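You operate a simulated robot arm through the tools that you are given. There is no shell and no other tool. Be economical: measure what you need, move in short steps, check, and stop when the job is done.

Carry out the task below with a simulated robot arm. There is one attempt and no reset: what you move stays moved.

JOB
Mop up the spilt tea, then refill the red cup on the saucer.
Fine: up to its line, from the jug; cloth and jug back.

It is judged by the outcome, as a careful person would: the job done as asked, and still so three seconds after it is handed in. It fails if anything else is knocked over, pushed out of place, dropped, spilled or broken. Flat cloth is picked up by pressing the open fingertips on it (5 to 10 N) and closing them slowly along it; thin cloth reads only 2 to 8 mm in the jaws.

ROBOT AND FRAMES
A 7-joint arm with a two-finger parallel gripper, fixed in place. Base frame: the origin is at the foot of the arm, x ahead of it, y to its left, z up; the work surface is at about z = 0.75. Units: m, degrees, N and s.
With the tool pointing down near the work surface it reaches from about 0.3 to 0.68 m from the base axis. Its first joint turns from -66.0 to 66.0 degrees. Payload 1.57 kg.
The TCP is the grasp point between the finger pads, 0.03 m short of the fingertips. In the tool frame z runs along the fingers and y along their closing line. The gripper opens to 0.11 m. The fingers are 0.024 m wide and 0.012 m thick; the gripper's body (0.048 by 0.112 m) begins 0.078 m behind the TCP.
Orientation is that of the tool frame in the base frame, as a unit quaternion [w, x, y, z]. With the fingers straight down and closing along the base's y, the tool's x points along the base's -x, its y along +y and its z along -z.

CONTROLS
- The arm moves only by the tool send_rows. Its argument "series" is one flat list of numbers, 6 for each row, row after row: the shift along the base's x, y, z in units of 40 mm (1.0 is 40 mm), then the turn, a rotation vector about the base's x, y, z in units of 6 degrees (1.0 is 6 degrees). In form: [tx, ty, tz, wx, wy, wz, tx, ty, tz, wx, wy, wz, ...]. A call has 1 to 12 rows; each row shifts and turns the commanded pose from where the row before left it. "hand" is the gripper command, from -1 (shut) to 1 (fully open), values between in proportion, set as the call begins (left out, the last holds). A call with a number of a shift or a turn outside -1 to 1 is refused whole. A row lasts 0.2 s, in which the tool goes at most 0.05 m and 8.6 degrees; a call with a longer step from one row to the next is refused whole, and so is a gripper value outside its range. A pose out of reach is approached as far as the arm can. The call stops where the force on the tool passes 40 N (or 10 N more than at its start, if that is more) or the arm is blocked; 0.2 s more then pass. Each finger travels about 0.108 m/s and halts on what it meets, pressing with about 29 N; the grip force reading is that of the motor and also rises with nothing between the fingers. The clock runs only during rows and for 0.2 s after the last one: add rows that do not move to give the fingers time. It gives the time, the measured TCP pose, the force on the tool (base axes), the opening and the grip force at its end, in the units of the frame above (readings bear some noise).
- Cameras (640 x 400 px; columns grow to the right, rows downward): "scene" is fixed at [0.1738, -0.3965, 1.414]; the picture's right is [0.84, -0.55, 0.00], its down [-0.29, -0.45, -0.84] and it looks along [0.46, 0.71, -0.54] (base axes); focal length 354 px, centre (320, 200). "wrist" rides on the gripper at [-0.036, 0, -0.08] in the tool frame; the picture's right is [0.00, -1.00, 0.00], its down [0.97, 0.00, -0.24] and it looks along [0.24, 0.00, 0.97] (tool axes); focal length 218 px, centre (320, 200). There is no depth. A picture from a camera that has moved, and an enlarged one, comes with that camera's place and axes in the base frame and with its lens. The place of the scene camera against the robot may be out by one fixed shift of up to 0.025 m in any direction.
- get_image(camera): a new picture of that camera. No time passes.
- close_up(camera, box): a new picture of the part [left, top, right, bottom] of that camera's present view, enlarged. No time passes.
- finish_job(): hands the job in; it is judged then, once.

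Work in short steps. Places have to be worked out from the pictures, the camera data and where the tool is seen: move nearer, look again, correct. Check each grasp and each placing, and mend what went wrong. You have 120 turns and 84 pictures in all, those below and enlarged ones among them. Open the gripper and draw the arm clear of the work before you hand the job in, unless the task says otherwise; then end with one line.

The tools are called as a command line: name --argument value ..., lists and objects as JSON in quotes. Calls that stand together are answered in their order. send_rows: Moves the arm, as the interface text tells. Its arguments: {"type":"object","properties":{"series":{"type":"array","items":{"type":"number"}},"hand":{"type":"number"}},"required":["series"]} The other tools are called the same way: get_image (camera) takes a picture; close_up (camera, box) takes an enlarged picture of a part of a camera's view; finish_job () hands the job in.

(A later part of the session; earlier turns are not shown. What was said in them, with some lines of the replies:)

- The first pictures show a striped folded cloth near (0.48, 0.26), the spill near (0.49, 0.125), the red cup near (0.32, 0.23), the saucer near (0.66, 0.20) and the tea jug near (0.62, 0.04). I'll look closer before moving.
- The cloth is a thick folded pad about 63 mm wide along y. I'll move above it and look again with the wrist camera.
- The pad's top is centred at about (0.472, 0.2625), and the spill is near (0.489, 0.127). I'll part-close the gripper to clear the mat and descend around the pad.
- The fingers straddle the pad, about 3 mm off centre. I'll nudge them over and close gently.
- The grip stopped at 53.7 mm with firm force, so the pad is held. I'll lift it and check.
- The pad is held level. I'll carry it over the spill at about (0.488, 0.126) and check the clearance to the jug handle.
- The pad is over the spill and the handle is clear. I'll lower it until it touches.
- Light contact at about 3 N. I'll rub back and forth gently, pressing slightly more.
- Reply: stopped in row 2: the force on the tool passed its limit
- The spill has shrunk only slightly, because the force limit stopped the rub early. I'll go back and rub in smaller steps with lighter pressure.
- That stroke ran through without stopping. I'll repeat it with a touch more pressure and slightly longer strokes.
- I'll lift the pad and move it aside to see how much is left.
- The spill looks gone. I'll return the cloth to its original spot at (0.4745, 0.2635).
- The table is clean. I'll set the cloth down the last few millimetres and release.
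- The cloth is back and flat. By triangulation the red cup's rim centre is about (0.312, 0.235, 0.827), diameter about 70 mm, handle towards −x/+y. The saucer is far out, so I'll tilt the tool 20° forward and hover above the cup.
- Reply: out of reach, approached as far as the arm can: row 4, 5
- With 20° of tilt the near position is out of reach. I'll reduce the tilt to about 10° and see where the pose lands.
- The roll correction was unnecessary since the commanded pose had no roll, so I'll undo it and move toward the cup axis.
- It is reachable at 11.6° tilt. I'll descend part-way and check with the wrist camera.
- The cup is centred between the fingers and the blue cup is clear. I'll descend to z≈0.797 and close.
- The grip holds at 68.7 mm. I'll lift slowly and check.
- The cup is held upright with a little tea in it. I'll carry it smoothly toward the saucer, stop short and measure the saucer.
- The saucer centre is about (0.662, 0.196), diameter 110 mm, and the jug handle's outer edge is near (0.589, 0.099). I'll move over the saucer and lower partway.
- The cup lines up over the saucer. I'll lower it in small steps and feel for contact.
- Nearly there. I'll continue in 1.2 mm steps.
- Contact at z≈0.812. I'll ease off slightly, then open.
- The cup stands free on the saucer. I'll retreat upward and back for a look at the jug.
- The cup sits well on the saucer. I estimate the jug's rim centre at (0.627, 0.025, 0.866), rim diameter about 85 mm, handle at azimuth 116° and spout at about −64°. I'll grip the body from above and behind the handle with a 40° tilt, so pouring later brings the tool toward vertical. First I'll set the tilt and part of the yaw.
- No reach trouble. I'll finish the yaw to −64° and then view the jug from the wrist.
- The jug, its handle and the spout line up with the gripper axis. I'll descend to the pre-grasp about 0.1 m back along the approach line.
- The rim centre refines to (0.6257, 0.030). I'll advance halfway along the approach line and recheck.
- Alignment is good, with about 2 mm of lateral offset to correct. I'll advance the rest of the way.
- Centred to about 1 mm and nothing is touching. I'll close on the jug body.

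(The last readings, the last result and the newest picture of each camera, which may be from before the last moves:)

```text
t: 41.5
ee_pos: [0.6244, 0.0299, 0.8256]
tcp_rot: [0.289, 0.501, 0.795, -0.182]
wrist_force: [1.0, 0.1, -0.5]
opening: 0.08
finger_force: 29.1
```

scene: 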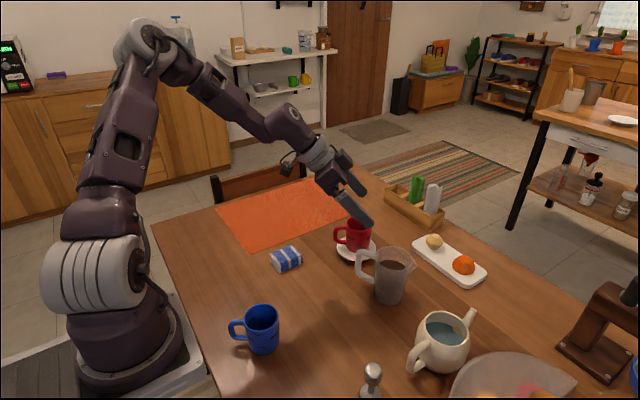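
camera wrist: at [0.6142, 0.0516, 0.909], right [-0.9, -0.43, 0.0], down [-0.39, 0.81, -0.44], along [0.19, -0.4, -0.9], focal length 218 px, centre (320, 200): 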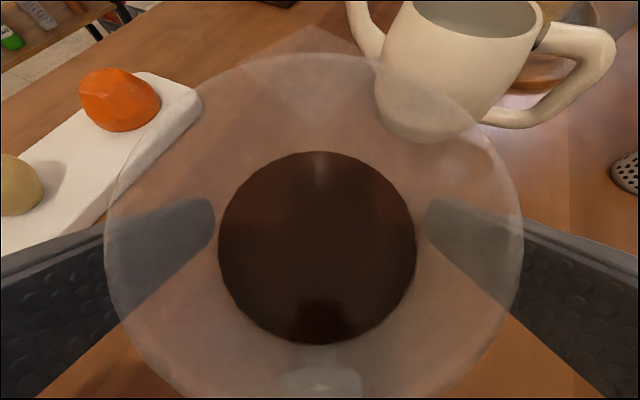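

The grip is firm at 80 mm. I'll lift slowly by 2 cm and check for slip and the weight.

send_rows --series '[0, 0, 0.1, 0, 0, 0, 0, 0, 0.2, 0, 0, 0, 0, 0, 0.2, 0, 0, 0, 0, 0, 0, 0, 0, 0]'

get_image --camera "wrist"

close_up --camera "scene" --box '[320, 210, 480, 310]'

```text
t: 42.5
ee_pos: [0.6236, 0.0294, 0.8469]
tcp_rot: [0.289, 0.501, 0.795, -0.182]
wrist_force: [0.4, -0.5, -4.5]
opening: 0.0799
finger_force: 29.0
```

```text
43 pictures are left
camera wrist: at [0.6136, 0.0518, 0.9307], right [-0.9, -0.43, 0.0], down [-0.39, 0.81, -0.44], along [0.19, -0.4, -0.9], focal length 218 px, centre (320, 200)
```

wrist: 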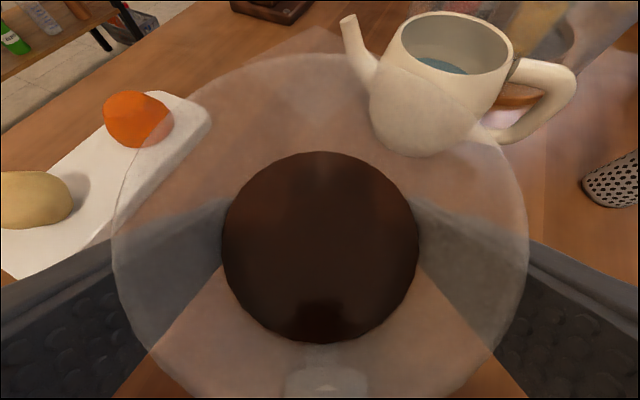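

```text
4.00 times, centred on (400, 260) of scene
camera zoom: at [0.1739, -0.3965, 1.414], right [0.84, -0.55, 0.0], down [-0.29, -0.45, -0.84], along [0.46, 0.71, -0.54], focal length 1415 px, centre (0, -40)
```

zoom: 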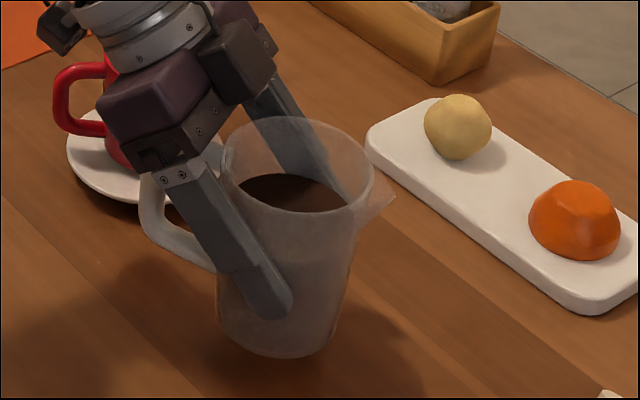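

The jug is lifted and held firmly; it weighs about 4.5 N. I'll keep its yaw, so the spout stays at −64°, lift clear, and go around the near side to a pour point on the +y side of the cup, with smooth moves to avoid slosh.

send_rows --series '[0, 0, 0.3, 0, 0, 0, 0, 0, 0.5, 0, 0, 0, 0, 0, 0.6, 0, 0, 0, 0, 0, 0.6, 0, 0, 0, -0.1, 0.1, 0.5, 0, 0, 0, -0.2, 0.3, 0.3, 0, 0, 0, -0.3, 0.5, 0, 0, 0, 0, -0.3, 0.5, 0, 0, 0, 0, -0.3, 0.5, 0, 0, 0, 0, -0.2, 0.5, 0, 0, 0, 0, 0, 0.4, 0, 0, 0, 0, 0, 0.2, 0, 0, 0, 0]'

get_image --camera "scene"

```text
t: 45.1
ee_pos: [0.5679, 0.1474, 0.9572]
tcp_rot: [0.29, 0.5, 0.795, -0.182]
wrist_force: [0.6, 0.0, -4.8]
opening: 0.0801
finger_force: 28.7
```

```text
41 pictures are left
```

scene: 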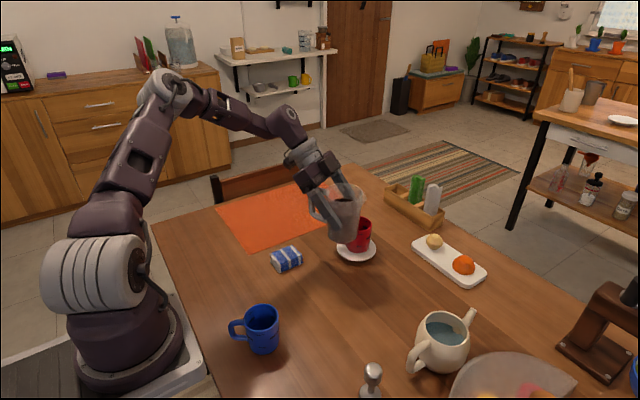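

Continuing around to the pour position on the +y side of the cup at (0.629, 0.264), still upright.

send_rows --series '[0, 0.3, 0, 0, 0, 0, 0.1, 0.5, 0, 0, 0, 0, 0.1, 0.6, 0, 0, 0, 0, 0.15, 0.6, 0, 0, 0, 0, 0.25, 0.5, 0, 0, 0, 0, 0.35, 0.3, 0, 0, 0, 0, 0.35, 0.1, 0, 0, 0, 0, 0.2, 0, 0, 0, 0, 0]'

get_image --camera "wrist"

close_up --camera "scene" --box '[280, 170, 440, 270]'

```text
t: 46.9
ee_pos: [0.606, 0.2491, 0.9524]
tcp_rot: [0.283, 0.509, 0.788, -0.199]
wrist_force: [0.1, 0.1, -4.6]
opening: 0.0799
finger_force: 28.3
out of reach, approached as far as the arm can: row 7, 8
```

```text
40 pictures are left
camera wrist: at [0.5978, 0.2734, 1.0358], right [-0.91, -0.4, 0.02], down [-0.37, 0.81, -0.45], along [0.16, -0.42, -0.89], focal length 218 px, centre (320, 200)
```

wrist: 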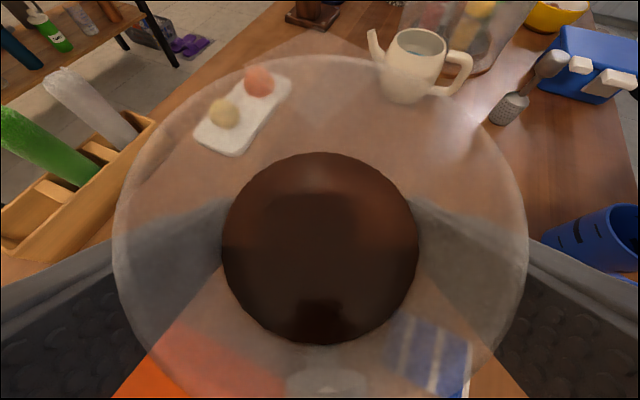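

```text
4.00 times, centred on (360, 220) of scene
camera zoom: at [0.1739, -0.3965, 1.414], right [0.84, -0.55, 0.0], down [-0.29, -0.45, -0.84], along [0.46, 0.71, -0.54], focal length 1415 px, centre (160, 120)
```

zoom: 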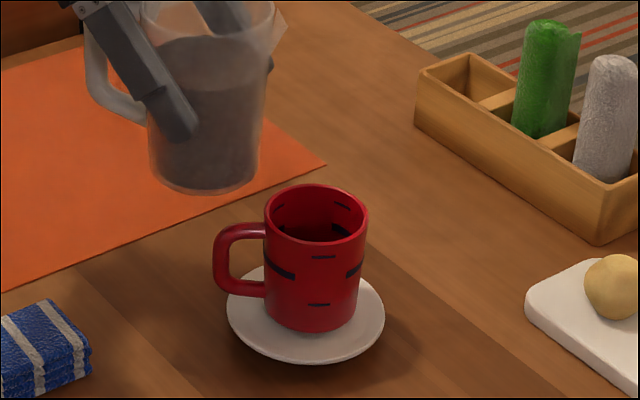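

This spot is at the edge of reach. I'll pour along +x instead, with the jug on the near side of the cup: back off and yaw +64° about the jug axis while upright.

send_rows --series '[-0.1, 0, 0, 0, 0, 0, -0.2, -0.1, 0, 0, 0, 0, -0.25, -0.15, 0, 0, 0, 0.4, -0.2, -0.2, 0, 0, 0, 0.9, -0.15, -0.25, 0, 0, 0, 0.9, 0, -0.25, 0, 0, 0, 0.9, 0, -0.2, 0, 0, 0, 0.9, 0, -0.1, 0, 0, 0, 0.9, 0, 0, 0, 0, 0, 0.9, 0, 0, 0, 0, 0, 0.9, 0, 0, 0, 0, 0, 0.5, 0, 0, 0, 0, 0, 0]'

get_image --camera "scene"

```text
t: 49.5
ee_pos: [0.5776, 0.2112, 0.9569]
tcp_rot: [0.336, 0.172, 0.924, -0.062]
wrist_force: [0.0, -0.1, -4.2]
opening: 0.0803
finger_force: 28.7
out of reach, approached as far as the arm can: row 2
```

```text
38 pictures are left
```

scene: 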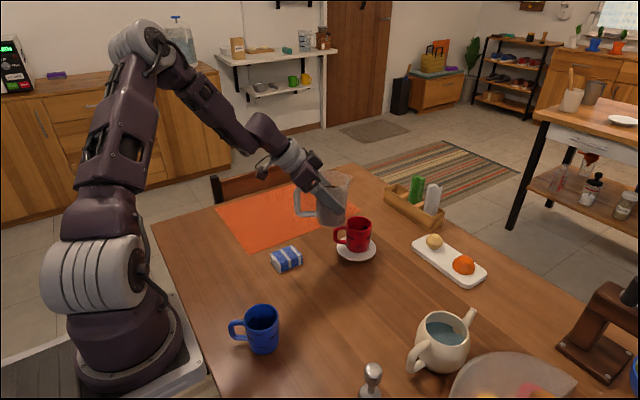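

The yaw is now −21°. I'll finish turning to 0° and centre on y = 0.196.

send_rows --series '[0, -0.1, 0, 0, 0, 0.7, 0, -0.1, 0, 0, 0, 0.9, 0, -0.1, 0, 0, 0, 0.9, 0, -0.08, 0, 0, 0, 0.7, 0, 0, 0, 0, 0, 0.31, 0, 0, 0, 0, 0, 0]'

get_image --camera "wrist"

close_up --camera "scene" --box '[280, 170, 440, 270]'

```text
t: 50.9
ee_pos: [0.5783, 0.1951, 0.9576]
tcp_rot: [0.343, 0.001, 0.939, 0.0]
wrist_force: [-0.5, -0.3, -4.1]
opening: 0.0799
finger_force: 29.1
```

```text
37 pictures are left
camera wrist: at [0.5543, 0.1953, 1.0413], right [0.0, -1.0, 0.0], down [-0.9, 0.0, -0.44], along [0.44, 0.0, -0.9], focal length 218 px, centre (320, 200)
```

wrist: 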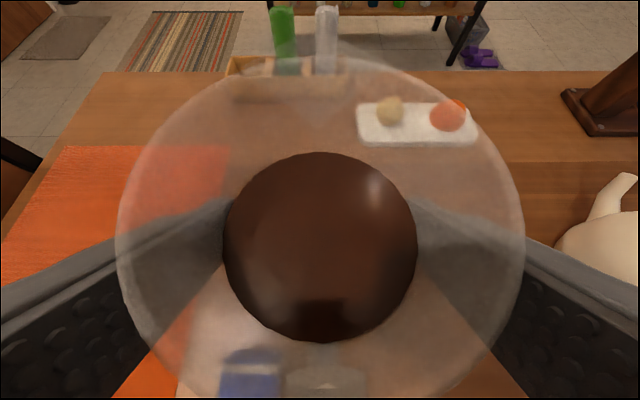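

```text
4.00 times, centred on (360, 220) of scene
camera zoom: at [0.1739, -0.3965, 1.414], right [0.84, -0.55, 0.0], down [-0.29, -0.45, -0.84], along [0.46, 0.71, -0.54], focal length 1415 px, centre (160, 120)
```

zoom: 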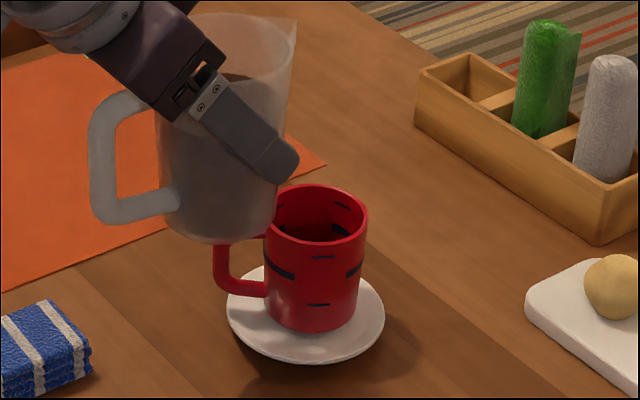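

Yaw is 0° and the cup interior is well in view. I'll tilt the jug forward 30°, which is still below the pouring angle, while lowering it, then check.

send_rows --series '[0, 0, 0, 0, 0.4, 0, 0, 0, 0, 0, 0.7, 0, 0, 0, 0, 0, 0.8, 0, 0, 0, -0.1, 0, 0.8, 0, 0, 0, -0.3, 0, 0.8, 0, 0, 0, -0.3, 0, 0.8, 0, 0, 0, -0.2, 0, 0.5, 0, 0, 0, -0.1, 0, 0.2, 0, 0, 0, 0, 0, 0, 0]'

close_up --camera "scene" --box '[280, 170, 440, 270]'

get_image --camera "wrist"

```text
t: 52.9
ee_pos: [0.5777, 0.1959, 0.9182]
tcp_rot: [0.088, 0.002, 0.996, -0.002]
wrist_force: [-0.5, 0.2, -4.7]
opening: 0.0799
finger_force: 28.9
```

```text
4.00 times, centred on (360, 220) of scene
camera zoom: at [0.1739, -0.3965, 1.414], right [0.84, -0.55, 0.0], down [-0.29, -0.45, -0.84], along [0.46, 0.71, -0.54], focal length 1415 px, centre (160, 120)
```

zoom: 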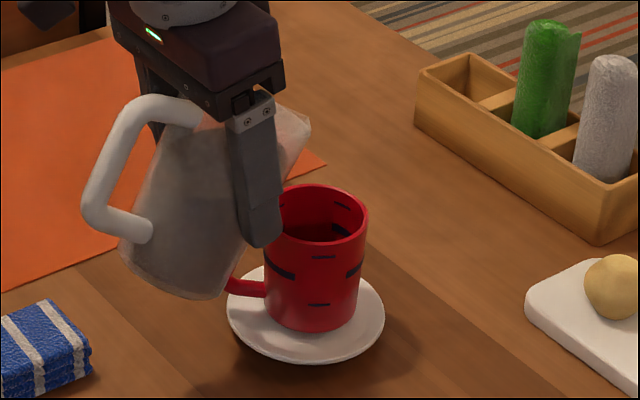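

```text
34 pictures are left
camera wrist: at [0.5996, 0.1961, 1.0023], right [0.0, -1.0, 0.0], down [-1.0, 0.0, 0.07], along [-0.07, 0.0, -1.0], focal length 218 px, centre (320, 200)
```

wrist: 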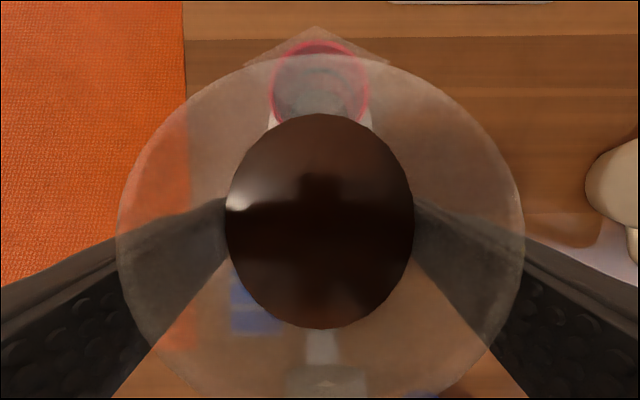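

The spout is over the cup and the tea is still held back. I'll lower about 25 mm, shift back 8 mm and tilt a few degrees more.

send_rows --series '[-0.1, 0, -0.2, 0, 0.2, 0, -0.1, 0, -0.25, 0, 0.3, 0, 0, 0, -0.2, 0, 0.3, 0, 0, 0, 0, 0, 0, 0, 0, 0, 0, 0, 0, 0]'

close_up --camera "scene" --box '[310, 190, 390, 240]'

```text
t: 54.1
ee_pos: [0.5702, 0.1961, 0.8911]
tcp_rot: [0.045, 0.001, 0.999, -0.001]
wrist_force: [0.4, 0.3, -3.6]
opening: 0.0802
finger_force: 28.9
```

```text
8.00 times, centred on (350, 215) of scene
camera zoom: at [0.1739, -0.3965, 1.414], right [0.84, -0.55, 0.0], down [-0.29, -0.45, -0.84], along [0.46, 0.71, -0.54], focal length 2830 px, centre (80, 80)
```

zoom: 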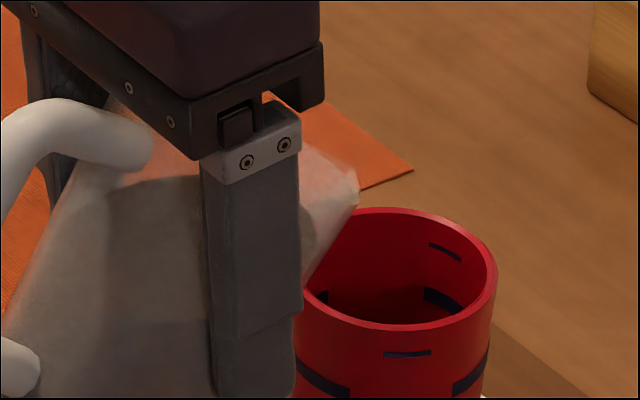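

The tilt is 35°, nothing has flowed yet, and the inner line is in view. I'll tilt 2.4° more and wait.

send_rows --series '[0, 0, 0, 0, 0.2, 0, 0, 0, 0, 0, 0.2, 0, 0, 0, 0, 0, 0, 0, 0, 0, 0, 0, 0, 0, 0, 0, 0, 0, 0, 0]'

get_image --camera "wrist"

```text
t: 55.3
ee_pos: [0.5704, 0.1955, 0.8901]
tcp_rot: [0.025, 0.001, 1.0, 0.0]
wrist_force: [0.1, 0.5, -4.4]
opening: 0.0801
finger_force: 29.5
```

```text
32 pictures are left
camera wrist: at [0.6018, 0.1961, 0.9722], right [0.0, -1.0, 0.0], down [-0.98, 0.0, 0.19], along [-0.19, 0.0, -0.98], focal length 218 px, centre (320, 200)
```

wrist: 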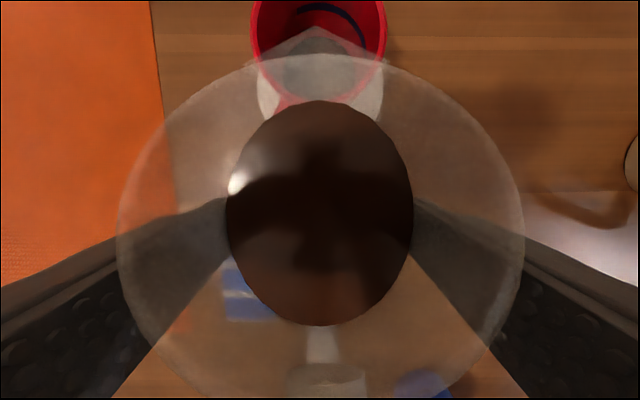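

The tea edge is still well short of the spout. I'll tilt another 5° slowly.

send_rows --series '[0, 0, 0, 0, 0.25, 0, 0, 0, 0, 0, 0.25, 0, 0, 0, 0, 0, 0.25, 0, 0, 0, 0, 0, 0.1, 0, 0, 0, 0, 0, 0, 0, 0, 0, 0, 0, 0, 0]'

get_image --camera "wrist"

```text
t: 56.7
ee_pos: [0.5691, 0.1949, 0.891]
tcp_rot: [-0.019, 0.002, 1.0, -0.002]
wrist_force: [0.3, 0.8, -4.3]
opening: 0.08
finger_force: 29.2
```

```text
31 pictures are left
camera wrist: at [0.609, 0.1955, 0.9689], right [0.0, -1.0, 0.0], down [-0.96, 0.0, 0.28], along [-0.28, 0.0, -0.96], focal length 218 px, centre (320, 200)
```

wrist: 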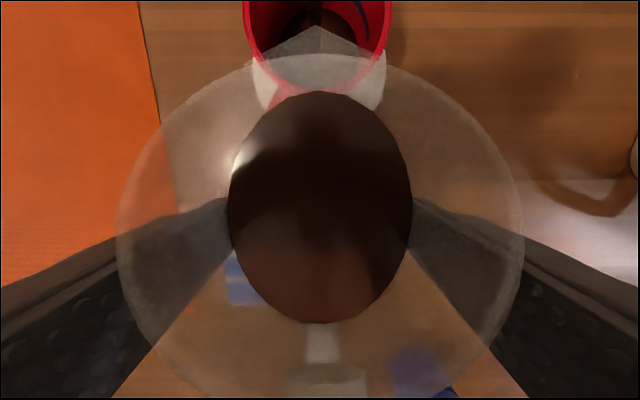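

By geometry the tea edge is about 2–4 mm below the pouring rim, and the spout tip is only about 7 mm inside the cup's near edge. I'll shift 10 mm forward and continue in small tilt steps.

send_rows --series '[0.13, 0, 0, 0, 0, 0, 0.12, 0, 0, 0, 0.1, 0, 0, 0, 0, 0, 0.2, 0, 0, 0, 0, 0, 0, 0, 0, 0, 0, 0, 0, 0, 0, 0, 0, 0, 0, 0]'

close_up --camera "scene" --box '[310, 190, 390, 240]'

```text
t: 58.1
ee_pos: [0.5802, 0.1956, 0.8913]
tcp_rot: [-0.036, 0.001, 0.999, -0.002]
wrist_force: [-0.2, 0.6, -4.3]
opening: 0.0803
finger_force: 28.7
```

```text
8.00 times, centred on (350, 215) of scene
camera zoom: at [0.1739, -0.3965, 1.414], right [0.84, -0.55, 0.0], down [-0.29, -0.45, -0.84], along [0.46, 0.71, -0.54], focal length 2830 px, centre (80, 80)
```

zoom: 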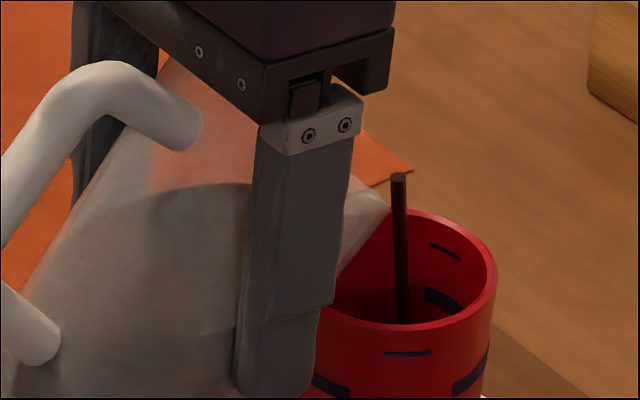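

It is pouring cleanly into the cup. I'll hold still and watch the level.

send_rows --series '[0, 0, 0, 0, 0, 0, 0, 0, 0, 0, 0, 0, 0, 0, 0, 0, 0, 0, 0, 0, 0, 0, 0, 0, 0, 0, 0, 0, 0, 0]'

close_up --camera "scene" --box '[310, 190, 390, 240]'

```text
t: 59.3
ee_pos: [0.5797, 0.1965, 0.8909]
tcp_rot: [-0.036, 0.001, 0.999, -0.001]
wrist_force: [1.0, -0.1, -4.2]
opening: 0.0798
finger_force: 29.3
```

```text
8.00 times, centred on (350, 215) of scene
camera zoom: at [0.1739, -0.3965, 1.414], right [0.84, -0.55, 0.0], down [-0.29, -0.45, -0.84], along [0.46, 0.71, -0.54], focal length 2830 px, centre (80, 80)
```

zoom: 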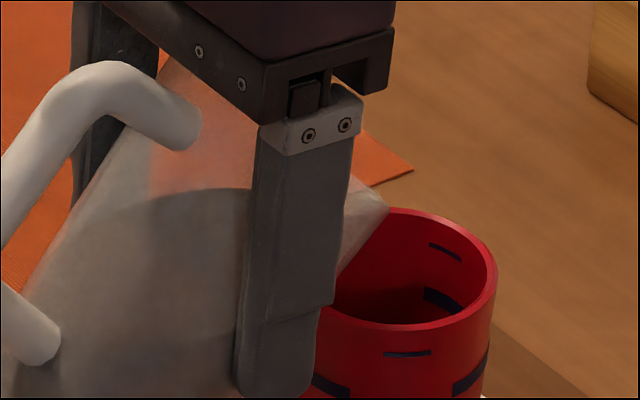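

The flow stopped by itself at this tilt, so the level is easy to control. I'll tilt 2.4° more and wait.

send_rows --series '[0, 0, 0, 0, 0.2, 0, 0, 0, 0, 0, 0.2, 0, 0, 0, 0, 0, 0, 0, 0, 0, 0, 0, 0, 0, 0, 0, 0, 0, 0, 0, 0, 0, 0, 0, 0, 0, 0, 0, 0, 0, 0, 0, 0, 0, 0, 0, 0, 0]'

close_up --camera "scene" --box '[330, 200, 380, 231]'

```text
t: 61.1
ee_pos: [0.5802, 0.1966, 0.8918]
tcp_rot: [-0.057, 0.002, 0.998, -0.002]
wrist_force: [0.6, 0.2, -3.4]
opening: 0.0802
finger_force: 29.1
```

```text
12.80 times, centred on (355, 216) of scene
camera zoom: at [0.1739, -0.3965, 1.414], right [0.84, -0.55, 0.0], down [-0.29, -0.45, -0.84], along [0.46, 0.71, -0.54], focal length 4528 px, centre (-128, 2)
```

zoom: 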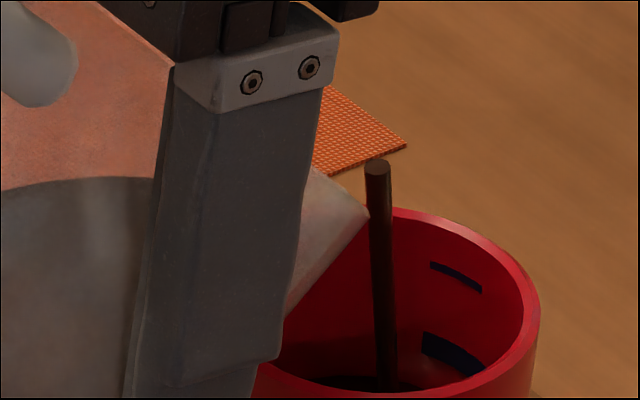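

Still pouring a little. I'll hold and check the level against the thick line.

send_rows --series '[0, 0, 0, 0, 0, 0, 0, 0, 0, 0, 0, 0, 0, 0, 0, 0, 0, 0, 0, 0, 0, 0, 0, 0, 0, 0, 0, 0, 0, 0]'

close_up --camera "scene" --box '[340, 205, 388, 235]'

```text
t: 62.3
ee_pos: [0.579, 0.1963, 0.8925]
tcp_rot: [-0.057, 0.001, 0.998, -0.002]
wrist_force: [-0.7, -0.4, -4.3]
opening: 0.0803
finger_force: 28.7
```

```text
13.33 times, centred on (364, 220) of scene
camera zoom: at [0.1739, -0.3965, 1.414], right [0.84, -0.55, 0.0], down [-0.29, -0.45, -0.84], along [0.46, 0.71, -0.54], focal length 4716 px, centre (-267, -67)
```

zoom: 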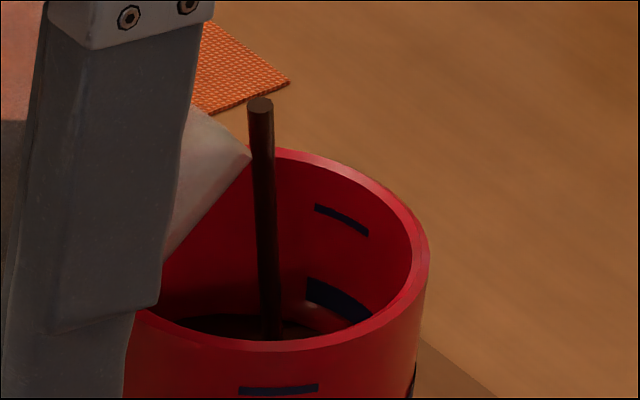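

Still flowing, with the level maybe 8 mm under the thick line. I'll hold about a second and look again.

send_rows --series '[0, 0, 0, 0, 0, 0, 0, 0, 0, 0, 0, 0, 0, 0, 0, 0, 0, 0, 0, 0, 0, 0, 0, 0]'

close_up --camera "scene" --box '[340, 205, 388, 235]'

```text
t: 63.3
ee_pos: [0.58, 0.1951, 0.8912]
tcp_rot: [-0.057, 0.001, 0.998, -0.001]
wrist_force: [-1.1, -0.4, -3.8]
opening: 0.0802
finger_force: 29.0
```

```text
13.33 times, centred on (364, 220) of scene
camera zoom: at [0.1739, -0.3965, 1.414], right [0.84, -0.55, 0.0], down [-0.29, -0.45, -0.84], along [0.46, 0.71, -0.54], focal length 4716 px, centre (-267, -67)
```

zoom: 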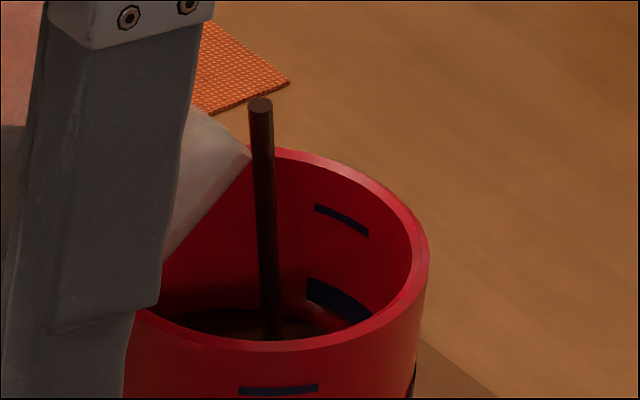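

Rising about 1 mm/s and approaching the line's lower edge. I'll hold a bit longer.

send_rows --series '[0, 0, 0, 0, 0, 0, 0, 0, 0, 0, 0, 0, 0, 0, 0, 0, 0, 0, 0, 0, 0, 0, 0, 0, 0, 0, 0, 0, 0, 0, 0, 0, 0, 0, 0, 0]'

close_up --camera "scene" --box '[352, 212, 376, 227]'

```text
t: 64.7
ee_pos: [0.5794, 0.1963, 0.8906]
tcp_rot: [-0.057, 0.002, 0.998, -0.002]
wrist_force: [-0.1, 0.4, -3.0]
opening: 0.08
finger_force: 29.2
```

```text
16.00 times, centred on (364, 220) of scene
camera zoom: at [0.1739, -0.3965, 1.414], right [0.84, -0.55, 0.0], down [-0.29, -0.45, -0.84], along [0.46, 0.71, -0.54], focal length 5659 px, centre (-384, -112)
```

zoom: 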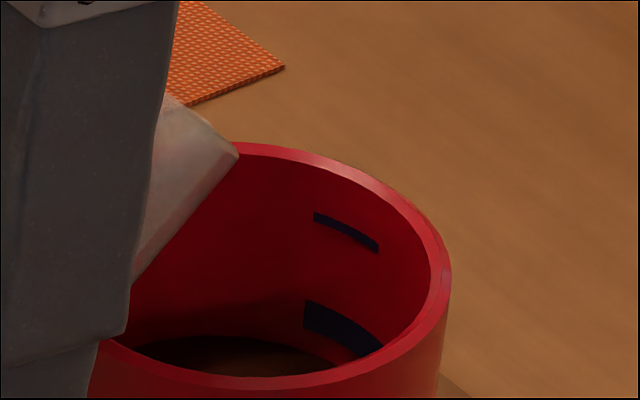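

Flow stopped again; the surface is about 7 mm below the centre of the thick line. I'll tilt 2.1° more and wait it out.

send_rows --series '[0, 0, 0, 0, 0.2, 0, 0, 0, 0, 0, 0.15, 0, 0, 0, 0, 0, 0, 0, 0, 0, 0, 0, 0, 0, 0, 0, 0, 0, 0, 0, 0, 0, 0, 0, 0, 0, 0, 0, 0, 0, 0, 0, 0, 0, 0, 0, 0, 0, 0, 0, 0, 0, 0, 0, 0, 0, 0, 0, 0, 0]'

close_up --camera "scene" --box '[352, 212, 376, 227]'

```text
t: 66.9
ee_pos: [0.5795, 0.1956, 0.8911]
tcp_rot: [-0.075, 0.001, 0.997, -0.001]
wrist_force: [0.0, -0.5, -3.8]
opening: 0.0802
finger_force: 29.3
```

```text
16.00 times, centred on (364, 220) of scene
camera zoom: at [0.1739, -0.3965, 1.414], right [0.84, -0.55, 0.0], down [-0.29, -0.45, -0.84], along [0.46, 0.71, -0.54], focal length 5659 px, centre (-384, -112)
```

zoom: 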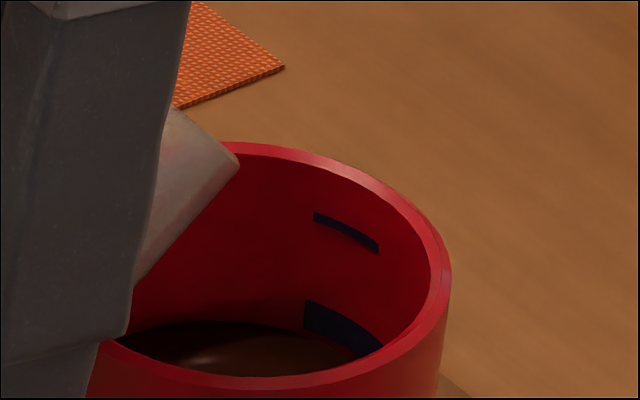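

The level is now just under the line's lower edge. One more 1.8° tilt should bring it to the line.

send_rows --series '[0, 0, 0, 0, 0.15, 0, 0, 0, 0, 0, 0.15, 0, 0, 0, 0, 0, 0, 0, 0, 0, 0, 0, 0, 0, 0, 0, 0, 0, 0, 0, 0, 0, 0, 0, 0, 0, 0, 0, 0, 0, 0, 0, 0, 0, 0, 0, 0, 0, 0, 0, 0, 0, 0, 0, 0, 0, 0, 0, 0, 0]'

close_up --camera "scene" --box '[352, 212, 376, 227]'

```text
t: 69.1
ee_pos: [0.5796, 0.1953, 0.8918]
tcp_rot: [-0.091, 0.002, 0.996, -0.002]
wrist_force: [0.5, -0.4, -3.3]
opening: 0.0798
finger_force: 28.7
```

```text
16.00 times, centred on (364, 220) of scene
camera zoom: at [0.1739, -0.3965, 1.414], right [0.84, -0.55, 0.0], down [-0.29, -0.45, -0.84], along [0.46, 0.71, -0.54], focal length 5659 px, centre (-384, -112)
```

zoom: 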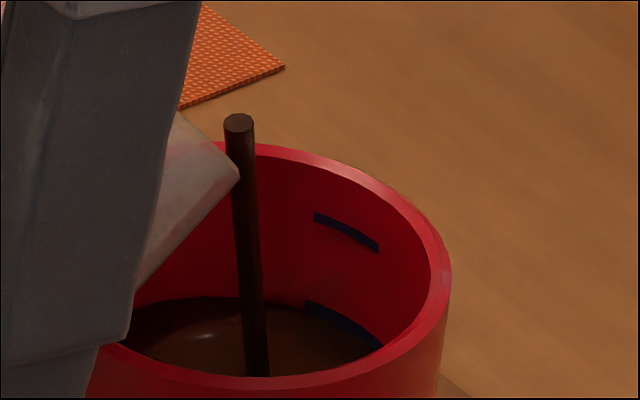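

The level has reached the upper part of the line and tea is still flowing, so I'm tilting back now.

send_rows --series '[0, 0, 0, 0, -1, 0, 0, 0, 0, 0, -1, 0, 0, 0, 0.1, 0, -0.8, 0, 0, 0, 0.1, 0, -0.4, 0]'

close_up --camera "scene" --box '[352, 212, 376, 227]'

```text
t: 70.1
ee_pos: [0.5786, 0.1961, 0.9002]
tcp_rot: [0.078, 0.001, 0.997, -0.001]
wrist_force: [0.8, 0.3, -3.2]
opening: 0.0799
finger_force: 29.1
```

```text
16.00 times, centred on (364, 220) of scene
camera zoom: at [0.1739, -0.3965, 1.414], right [0.84, -0.55, 0.0], down [-0.29, -0.45, -0.84], along [0.46, 0.71, -0.54], focal length 5659 px, centre (-384, -112)
```

zoom: 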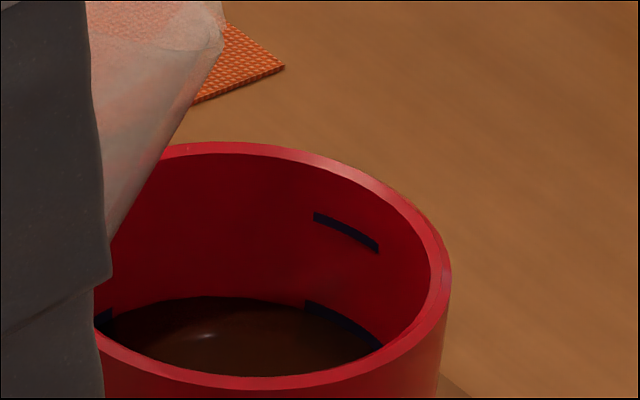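

Flow has stopped and the level sits within the thick line. I'll raise the jug and bring it upright, backing slightly away from the cup.

send_rows --series '[0, 0, 0.3, 0, -0.3, 0, -0.1, 0, 0.5, 0, -0.6, 0, -0.1, 0, 0.5, 0, -0.8, 0, -0.1, 0, 0.3, 0, -0.8, 0, 0, 0, 0, 0, -0.8, 0, 0, 0, 0, 0, -0.8, 0, 0, 0, 0, 0, -0.6, 0, 0, 0, 0, 0, -0.46, 0, 0, 0, 0, 0, 0, 0]'

close_up --camera "scene" --box '[280, 170, 440, 270]'

```text
t: 72.1
ee_pos: [0.5683, 0.1947, 0.9637]
tcp_rot: [0.341, 0.002, 0.94, -0.001]
wrist_force: [-0.8, 0.4, -3.6]
opening: 0.0803
finger_force: 28.8
```

```text
4.00 times, centred on (360, 220) of scene
camera zoom: at [0.1739, -0.3965, 1.414], right [0.84, -0.55, 0.0], down [-0.29, -0.45, -0.84], along [0.46, 0.71, -0.54], focal length 1415 px, centre (160, 120)
```

zoom: 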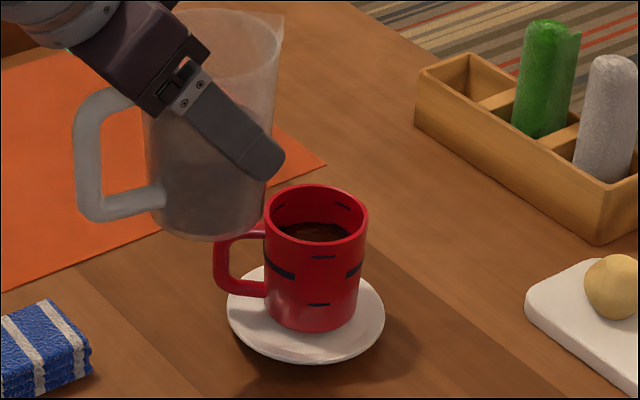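

No drips, the cup is filled and the jug is upright. I'll return along the same path, moving −y while yawing back to −64°.

send_rows --series '[-0.1, -0.1, 0, 0, 0, -0.5, 0, -0.3, 0, 0, 0, -0.95, 0, -0.4, 0, 0, 0, -0.95, 0, -0.4, 0, 0, 0, -0.95, 0, -0.4, 0, 0, 0, -0.95, 0, -0.4, 0, 0, 0, -0.95, 0.1, -0.3, 0, 0, 0, -0.95, 0, -0.1, 0, 0, 0, -0.95, 0, 0, 0, 0, 0, -0.95, 0, 0, 0, 0, 0, -0.95, 0, 0, 0, 0, 0, -0.95, 0, 0, 0, 0, 0, -0.7]'

```text
t: 74.7
ee_pos: [0.5692, 0.1622, 0.963]
tcp_rot: [0.35, 0.084, 0.932, -0.025]
wrist_force: [0.5, -0.1, -3.6]
opening: 0.0803
finger_force: 29.0
out of reach, approached as far as the arm can: row 1, 2, 3, 4, 6, 7, 8, 9, 10, 11, 12
```

The arm reports out of reach, although the target pose was fine before. I'll look at the arm's configuration.

get_image --camera "scene"

send_rows --series '[0, 0, 0, 0, 0, 0]'

```text
20 pictures are left
```

scene: 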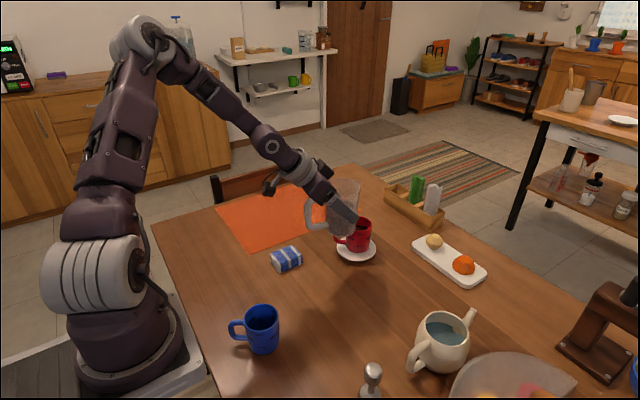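

```text
t: 75.1
ee_pos: [0.5685, 0.1617, 0.9628]
tcp_rot: [0.35, 0.084, 0.932, -0.025]
wrist_force: [-0.4, -0.8, -3.0]
opening: 0.0801
finger_force: 29.2
```

The forearm and hand are nearly in line here, close to a wrist singularity. The jug can lean forward about 20° safely now that it's emptier, so I'll tilt it forward to bend the wrist and then yaw.

send_rows --series '[0, 0, 0, 0.08, 0.45, 0, 0, 0, 0, 0.12, 0.69, 0, 0, 0, 0, 0.12, 0.69, 0]'

```text
t: 75.9
ee_pos: [0.5692, 0.1623, 0.9633]
tcp_rot: [0.258, 0.087, 0.962, -0.017]
wrist_force: [0.4, -0.5, -4.7]
opening: 0.0802
finger_force: 29.3
```

It responded as commanded, so I'll tilt a further 8° and start yawing.

send_rows --series '[0, 0, 0, 0.12, 0.69, 0, 0, 0, 0, 0.11, 0.65, 0, 0, -0.1, 0, 0, 0, -0.5, 0, -0.2, 0, 0, 0, -0.7, 0, -0.2, 0, 0, 0, -0.7, 0, -0.2, 0, 0, 0, -0.7]'

```text
t: 77.3
ee_pos: [0.5703, 0.1336, 0.9632]
tcp_rot: [0.186, 0.22, 0.957, -0.037]
wrist_force: [-1.1, -0.1, -4.1]
opening: 0.08
finger_force: 28.6
```

That works. Continuing the yaw to about −64°.

send_rows --series '[0, -0.1, 0, 0, 0, -0.7, 0, -0.15, 0, 0, 0, -0.8, 0, -0.15, 0, 0, 0, -0.8, 0, -0.15, 0, 0, 0, -0.8, 0, -0.15, 0, 0, 0, -0.8, 0, -0.15, 0, 0, 0, -0.8, 0, 0, 0, 0, 0, -0.8, 0, 0, 0, 0, 0, -0.8, 0, 0, 0, 0, 0, 0]'

```text
t: 79.3
ee_pos: [0.5686, 0.1007, 0.964]
tcp_rot: [0.164, 0.519, 0.834, -0.095]
wrist_force: [0.0, -0.6, -3.7]
opening: 0.0801
finger_force: 28.7
```

Now I'll apply the exact rotation back to the grasp orientation (jug upright) and move over its original place.

send_rows --series '[0, 0, 0, -0.552, -0.244, -0.028, 0, 0, 0, -0.552, -0.244, -0.028, 0, 0, 0, -0.552, -0.244, -0.028, 0, 0, 0, -0.552, -0.244, -0.028, 0.1, -0.1, 0, -0.552, -0.244, -0.028, 0.3, -0.4, 0, 0, 0, 0, 0.4, -0.5, 0, 0, 0, 0, 0.35, -0.45, 0, 0, 0, 0, 0.2, -0.25, 0, 0, 0, 0, 0, 0, 0, 0, 0, 0]'

get_image --camera "scene"

```text
t: 81.5
ee_pos: [0.6227, 0.0316, 0.9652]
tcp_rot: [0.289, 0.501, 0.795, -0.183]
wrist_force: [0.3, -0.1, -3.3]
opening: 0.0801
finger_force: 29.3
```

```text
19 pictures are left
```

scene: 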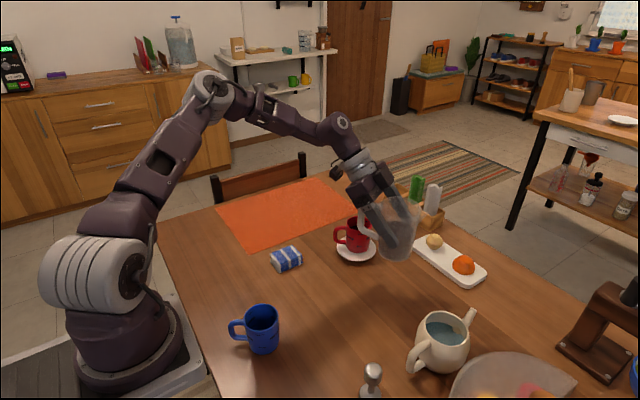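

Orientation matches exactly. I'll lower to about 1 cm above the rest height.

send_rows --series '[0.03, -0.05, -0.4, 0, 0, 0, 0, 0, -0.6, 0, 0, 0, 0, 0, -0.7, 0, 0, 0, 0, 0, -0.6, 0, 0, 0, 0, 0, -0.5, 0, 0, 0, 0, 0, -0.4, 0, 0, 0, 0, 0, 0, 0, 0, 0]'

send_rows --series '[0, 0, -0.1, 0, 0, 0, 0, 0, -0.08, 0, 0, 0, 0, 0, 0, 0, 0, 0]'

```text
t: 83.1
ee_pos: [0.6244, 0.0311, 0.8342]
tcp_rot: [0.287, 0.502, 0.795, -0.182]
wrist_force: [-0.4, 0.9, -2.9]
opening: 0.0802
finger_force: 29.2
```

```text
t: 83.9
ee_pos: [0.6246, 0.0313, 0.828]
tcp_rot: [0.288, 0.501, 0.796, -0.182]
wrist_force: [-0.3, 0.7, -3.7]
opening: 0.0799
finger_force: 28.3
```

send_rows --series '[0, 0, -0.03, 0, 0, 0, 0, 0, -0.02, 0, 0, 0, 0, 0, 0, 0, 0, 0]'

close_up --camera "scene" --box '[320, 210, 480, 310]'

```text
t: 84.7
ee_pos: [0.6257, 0.0307, 0.8265]
tcp_rot: [0.289, 0.501, 0.795, -0.182]
wrist_force: [-2.1, 3.0, 12.6]
opening: 0.0801
finger_force: 28.6
```

```text
4.00 times, centred on (400, 260) of scene
camera zoom: at [0.1735, -0.3965, 1.414], right [0.84, -0.55, 0.0], down [-0.29, -0.45, -0.84], along [0.46, 0.71, -0.54], focal length 1415 px, centre (0, -40)
```

zoom: 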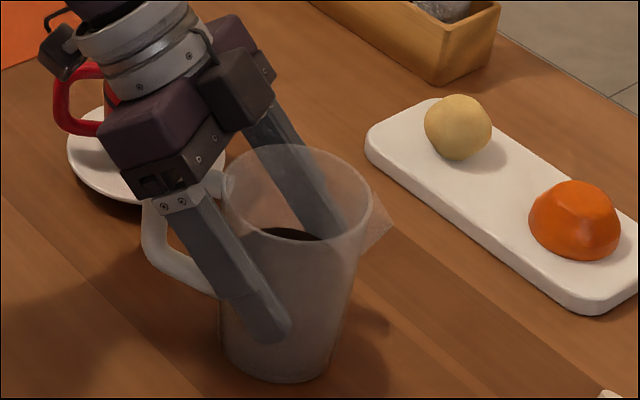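

The jug is in contact with the table at its original place. I'll release and back out along the tool axis.

send_rows --series '[0, 0, 0.01, 0, 0, 0, 0, 0, 0, 0, 0, 0, 0, 0, 0, 0, 0, 0, 0, 0, 0, 0, 0, 0]' --hand 1

send_rows --series '[-0.17, 0.355, 0.48, 0, 0, 0, -0.17, 0.355, 0.48, 0, 0, 0, -0.17, 0.355, 0.48, 0, 0, 0, -0.17, 0.355, 0.48, 0, 0, 0, -0.1, 0.2, 0.8, 0, 0, 0, -0.1, 0.1, 0.9, 0, 0, 0]'

get_image --camera "wrist"

close_up --camera "scene" --box '[320, 210, 480, 310]'

```text
t: 85.7
ee_pos: [0.6241, 0.0299, 0.8267]
tcp_rot: [0.288, 0.502, 0.795, -0.183]
wrist_force: [-0.4, 0.2, -0.9]
opening: 0.1098
finger_force: 0.2
```

```text
t: 87.1
ee_pos: [0.5869, 0.1002, 0.9721]
tcp_rot: [0.288, 0.501, 0.796, -0.182]
wrist_force: [0.2, -0.7, 0.5]
opening: 0.11
finger_force: 0.0
```

```text
17 pictures are left
camera wrist: at [0.5782, 0.1223, 1.0561], right [-0.9, -0.43, 0.0], down [-0.39, 0.81, -0.44], along [0.19, -0.4, -0.9], focal length 218 px, centre (320, 200)
```

wrist: 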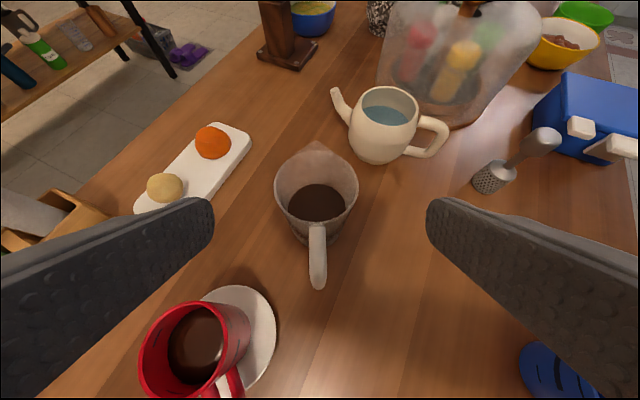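

```text
4.00 times, centred on (400, 260) of scene
camera zoom: at [0.1738, -0.3966, 1.414], right [0.84, -0.55, 0.0], down [-0.29, -0.45, -0.84], along [0.46, 0.71, -0.54], focal length 1415 px, centre (0, -40)
```

zoom: 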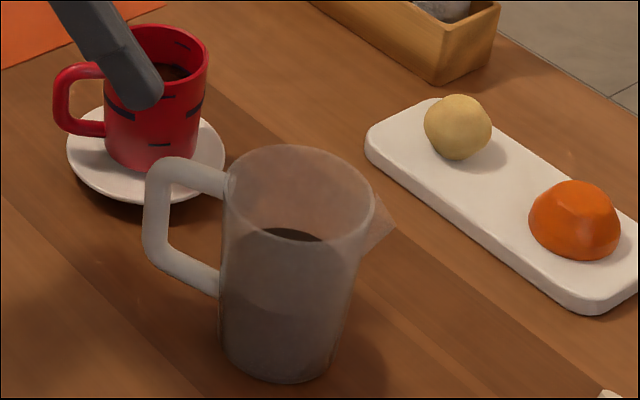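

The jug is back within a couple of millimetres of its start. I'll draw the arm up and clear, then do a final check.

send_rows --series '[0, 0, 0.9, 0, 0, 0, -0.3, 0, 0.9, 0, 0, 0, -0.6, 0, 0.6, 0, 0, 0.5, -0.8, 0, 0.3, 0, 0, 0.8, -0.8, 0, 0, 0, 0, 0.8]'

get_image --camera "scene"

close_up --camera "scene" --box '[320, 200, 392, 245]'

```text
t: 88.3
ee_pos: [0.4892, 0.1008, 1.0799]
tcp_rot: [0.307, 0.411, 0.846, -0.149]
wrist_force: [-0.6, 0.4, 0.2]
opening: 0.1101
finger_force: 0.0
```

```text
15 pictures are left
```

scene: 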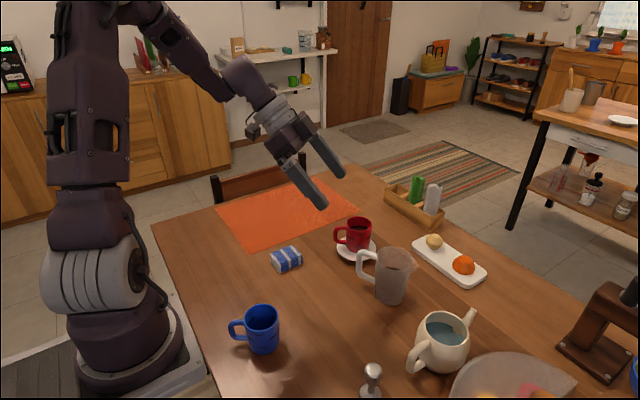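

```text
8.89 times, centred on (356, 222) of scene
camera zoom: at [0.1738, -0.3965, 1.414], right [0.84, -0.55, 0.0], down [-0.29, -0.45, -0.84], along [0.46, 0.71, -0.54], focal length 3144 px, centre (0, 0)
```

zoom: 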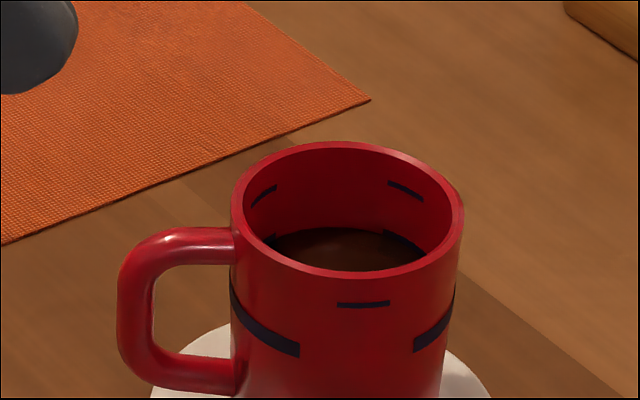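

The table is clean, the cup stands on the saucer with tea at its line, the cloth and jug are back, and the arm is clear. Handing in.

finish_job

```text
The job is handed in.
```

The spill is mopped up, the red cup stands on the saucer filled from the jug to its thick line (level in the line's upper half), and the cloth and jug are back within a few millimetres of where they started.
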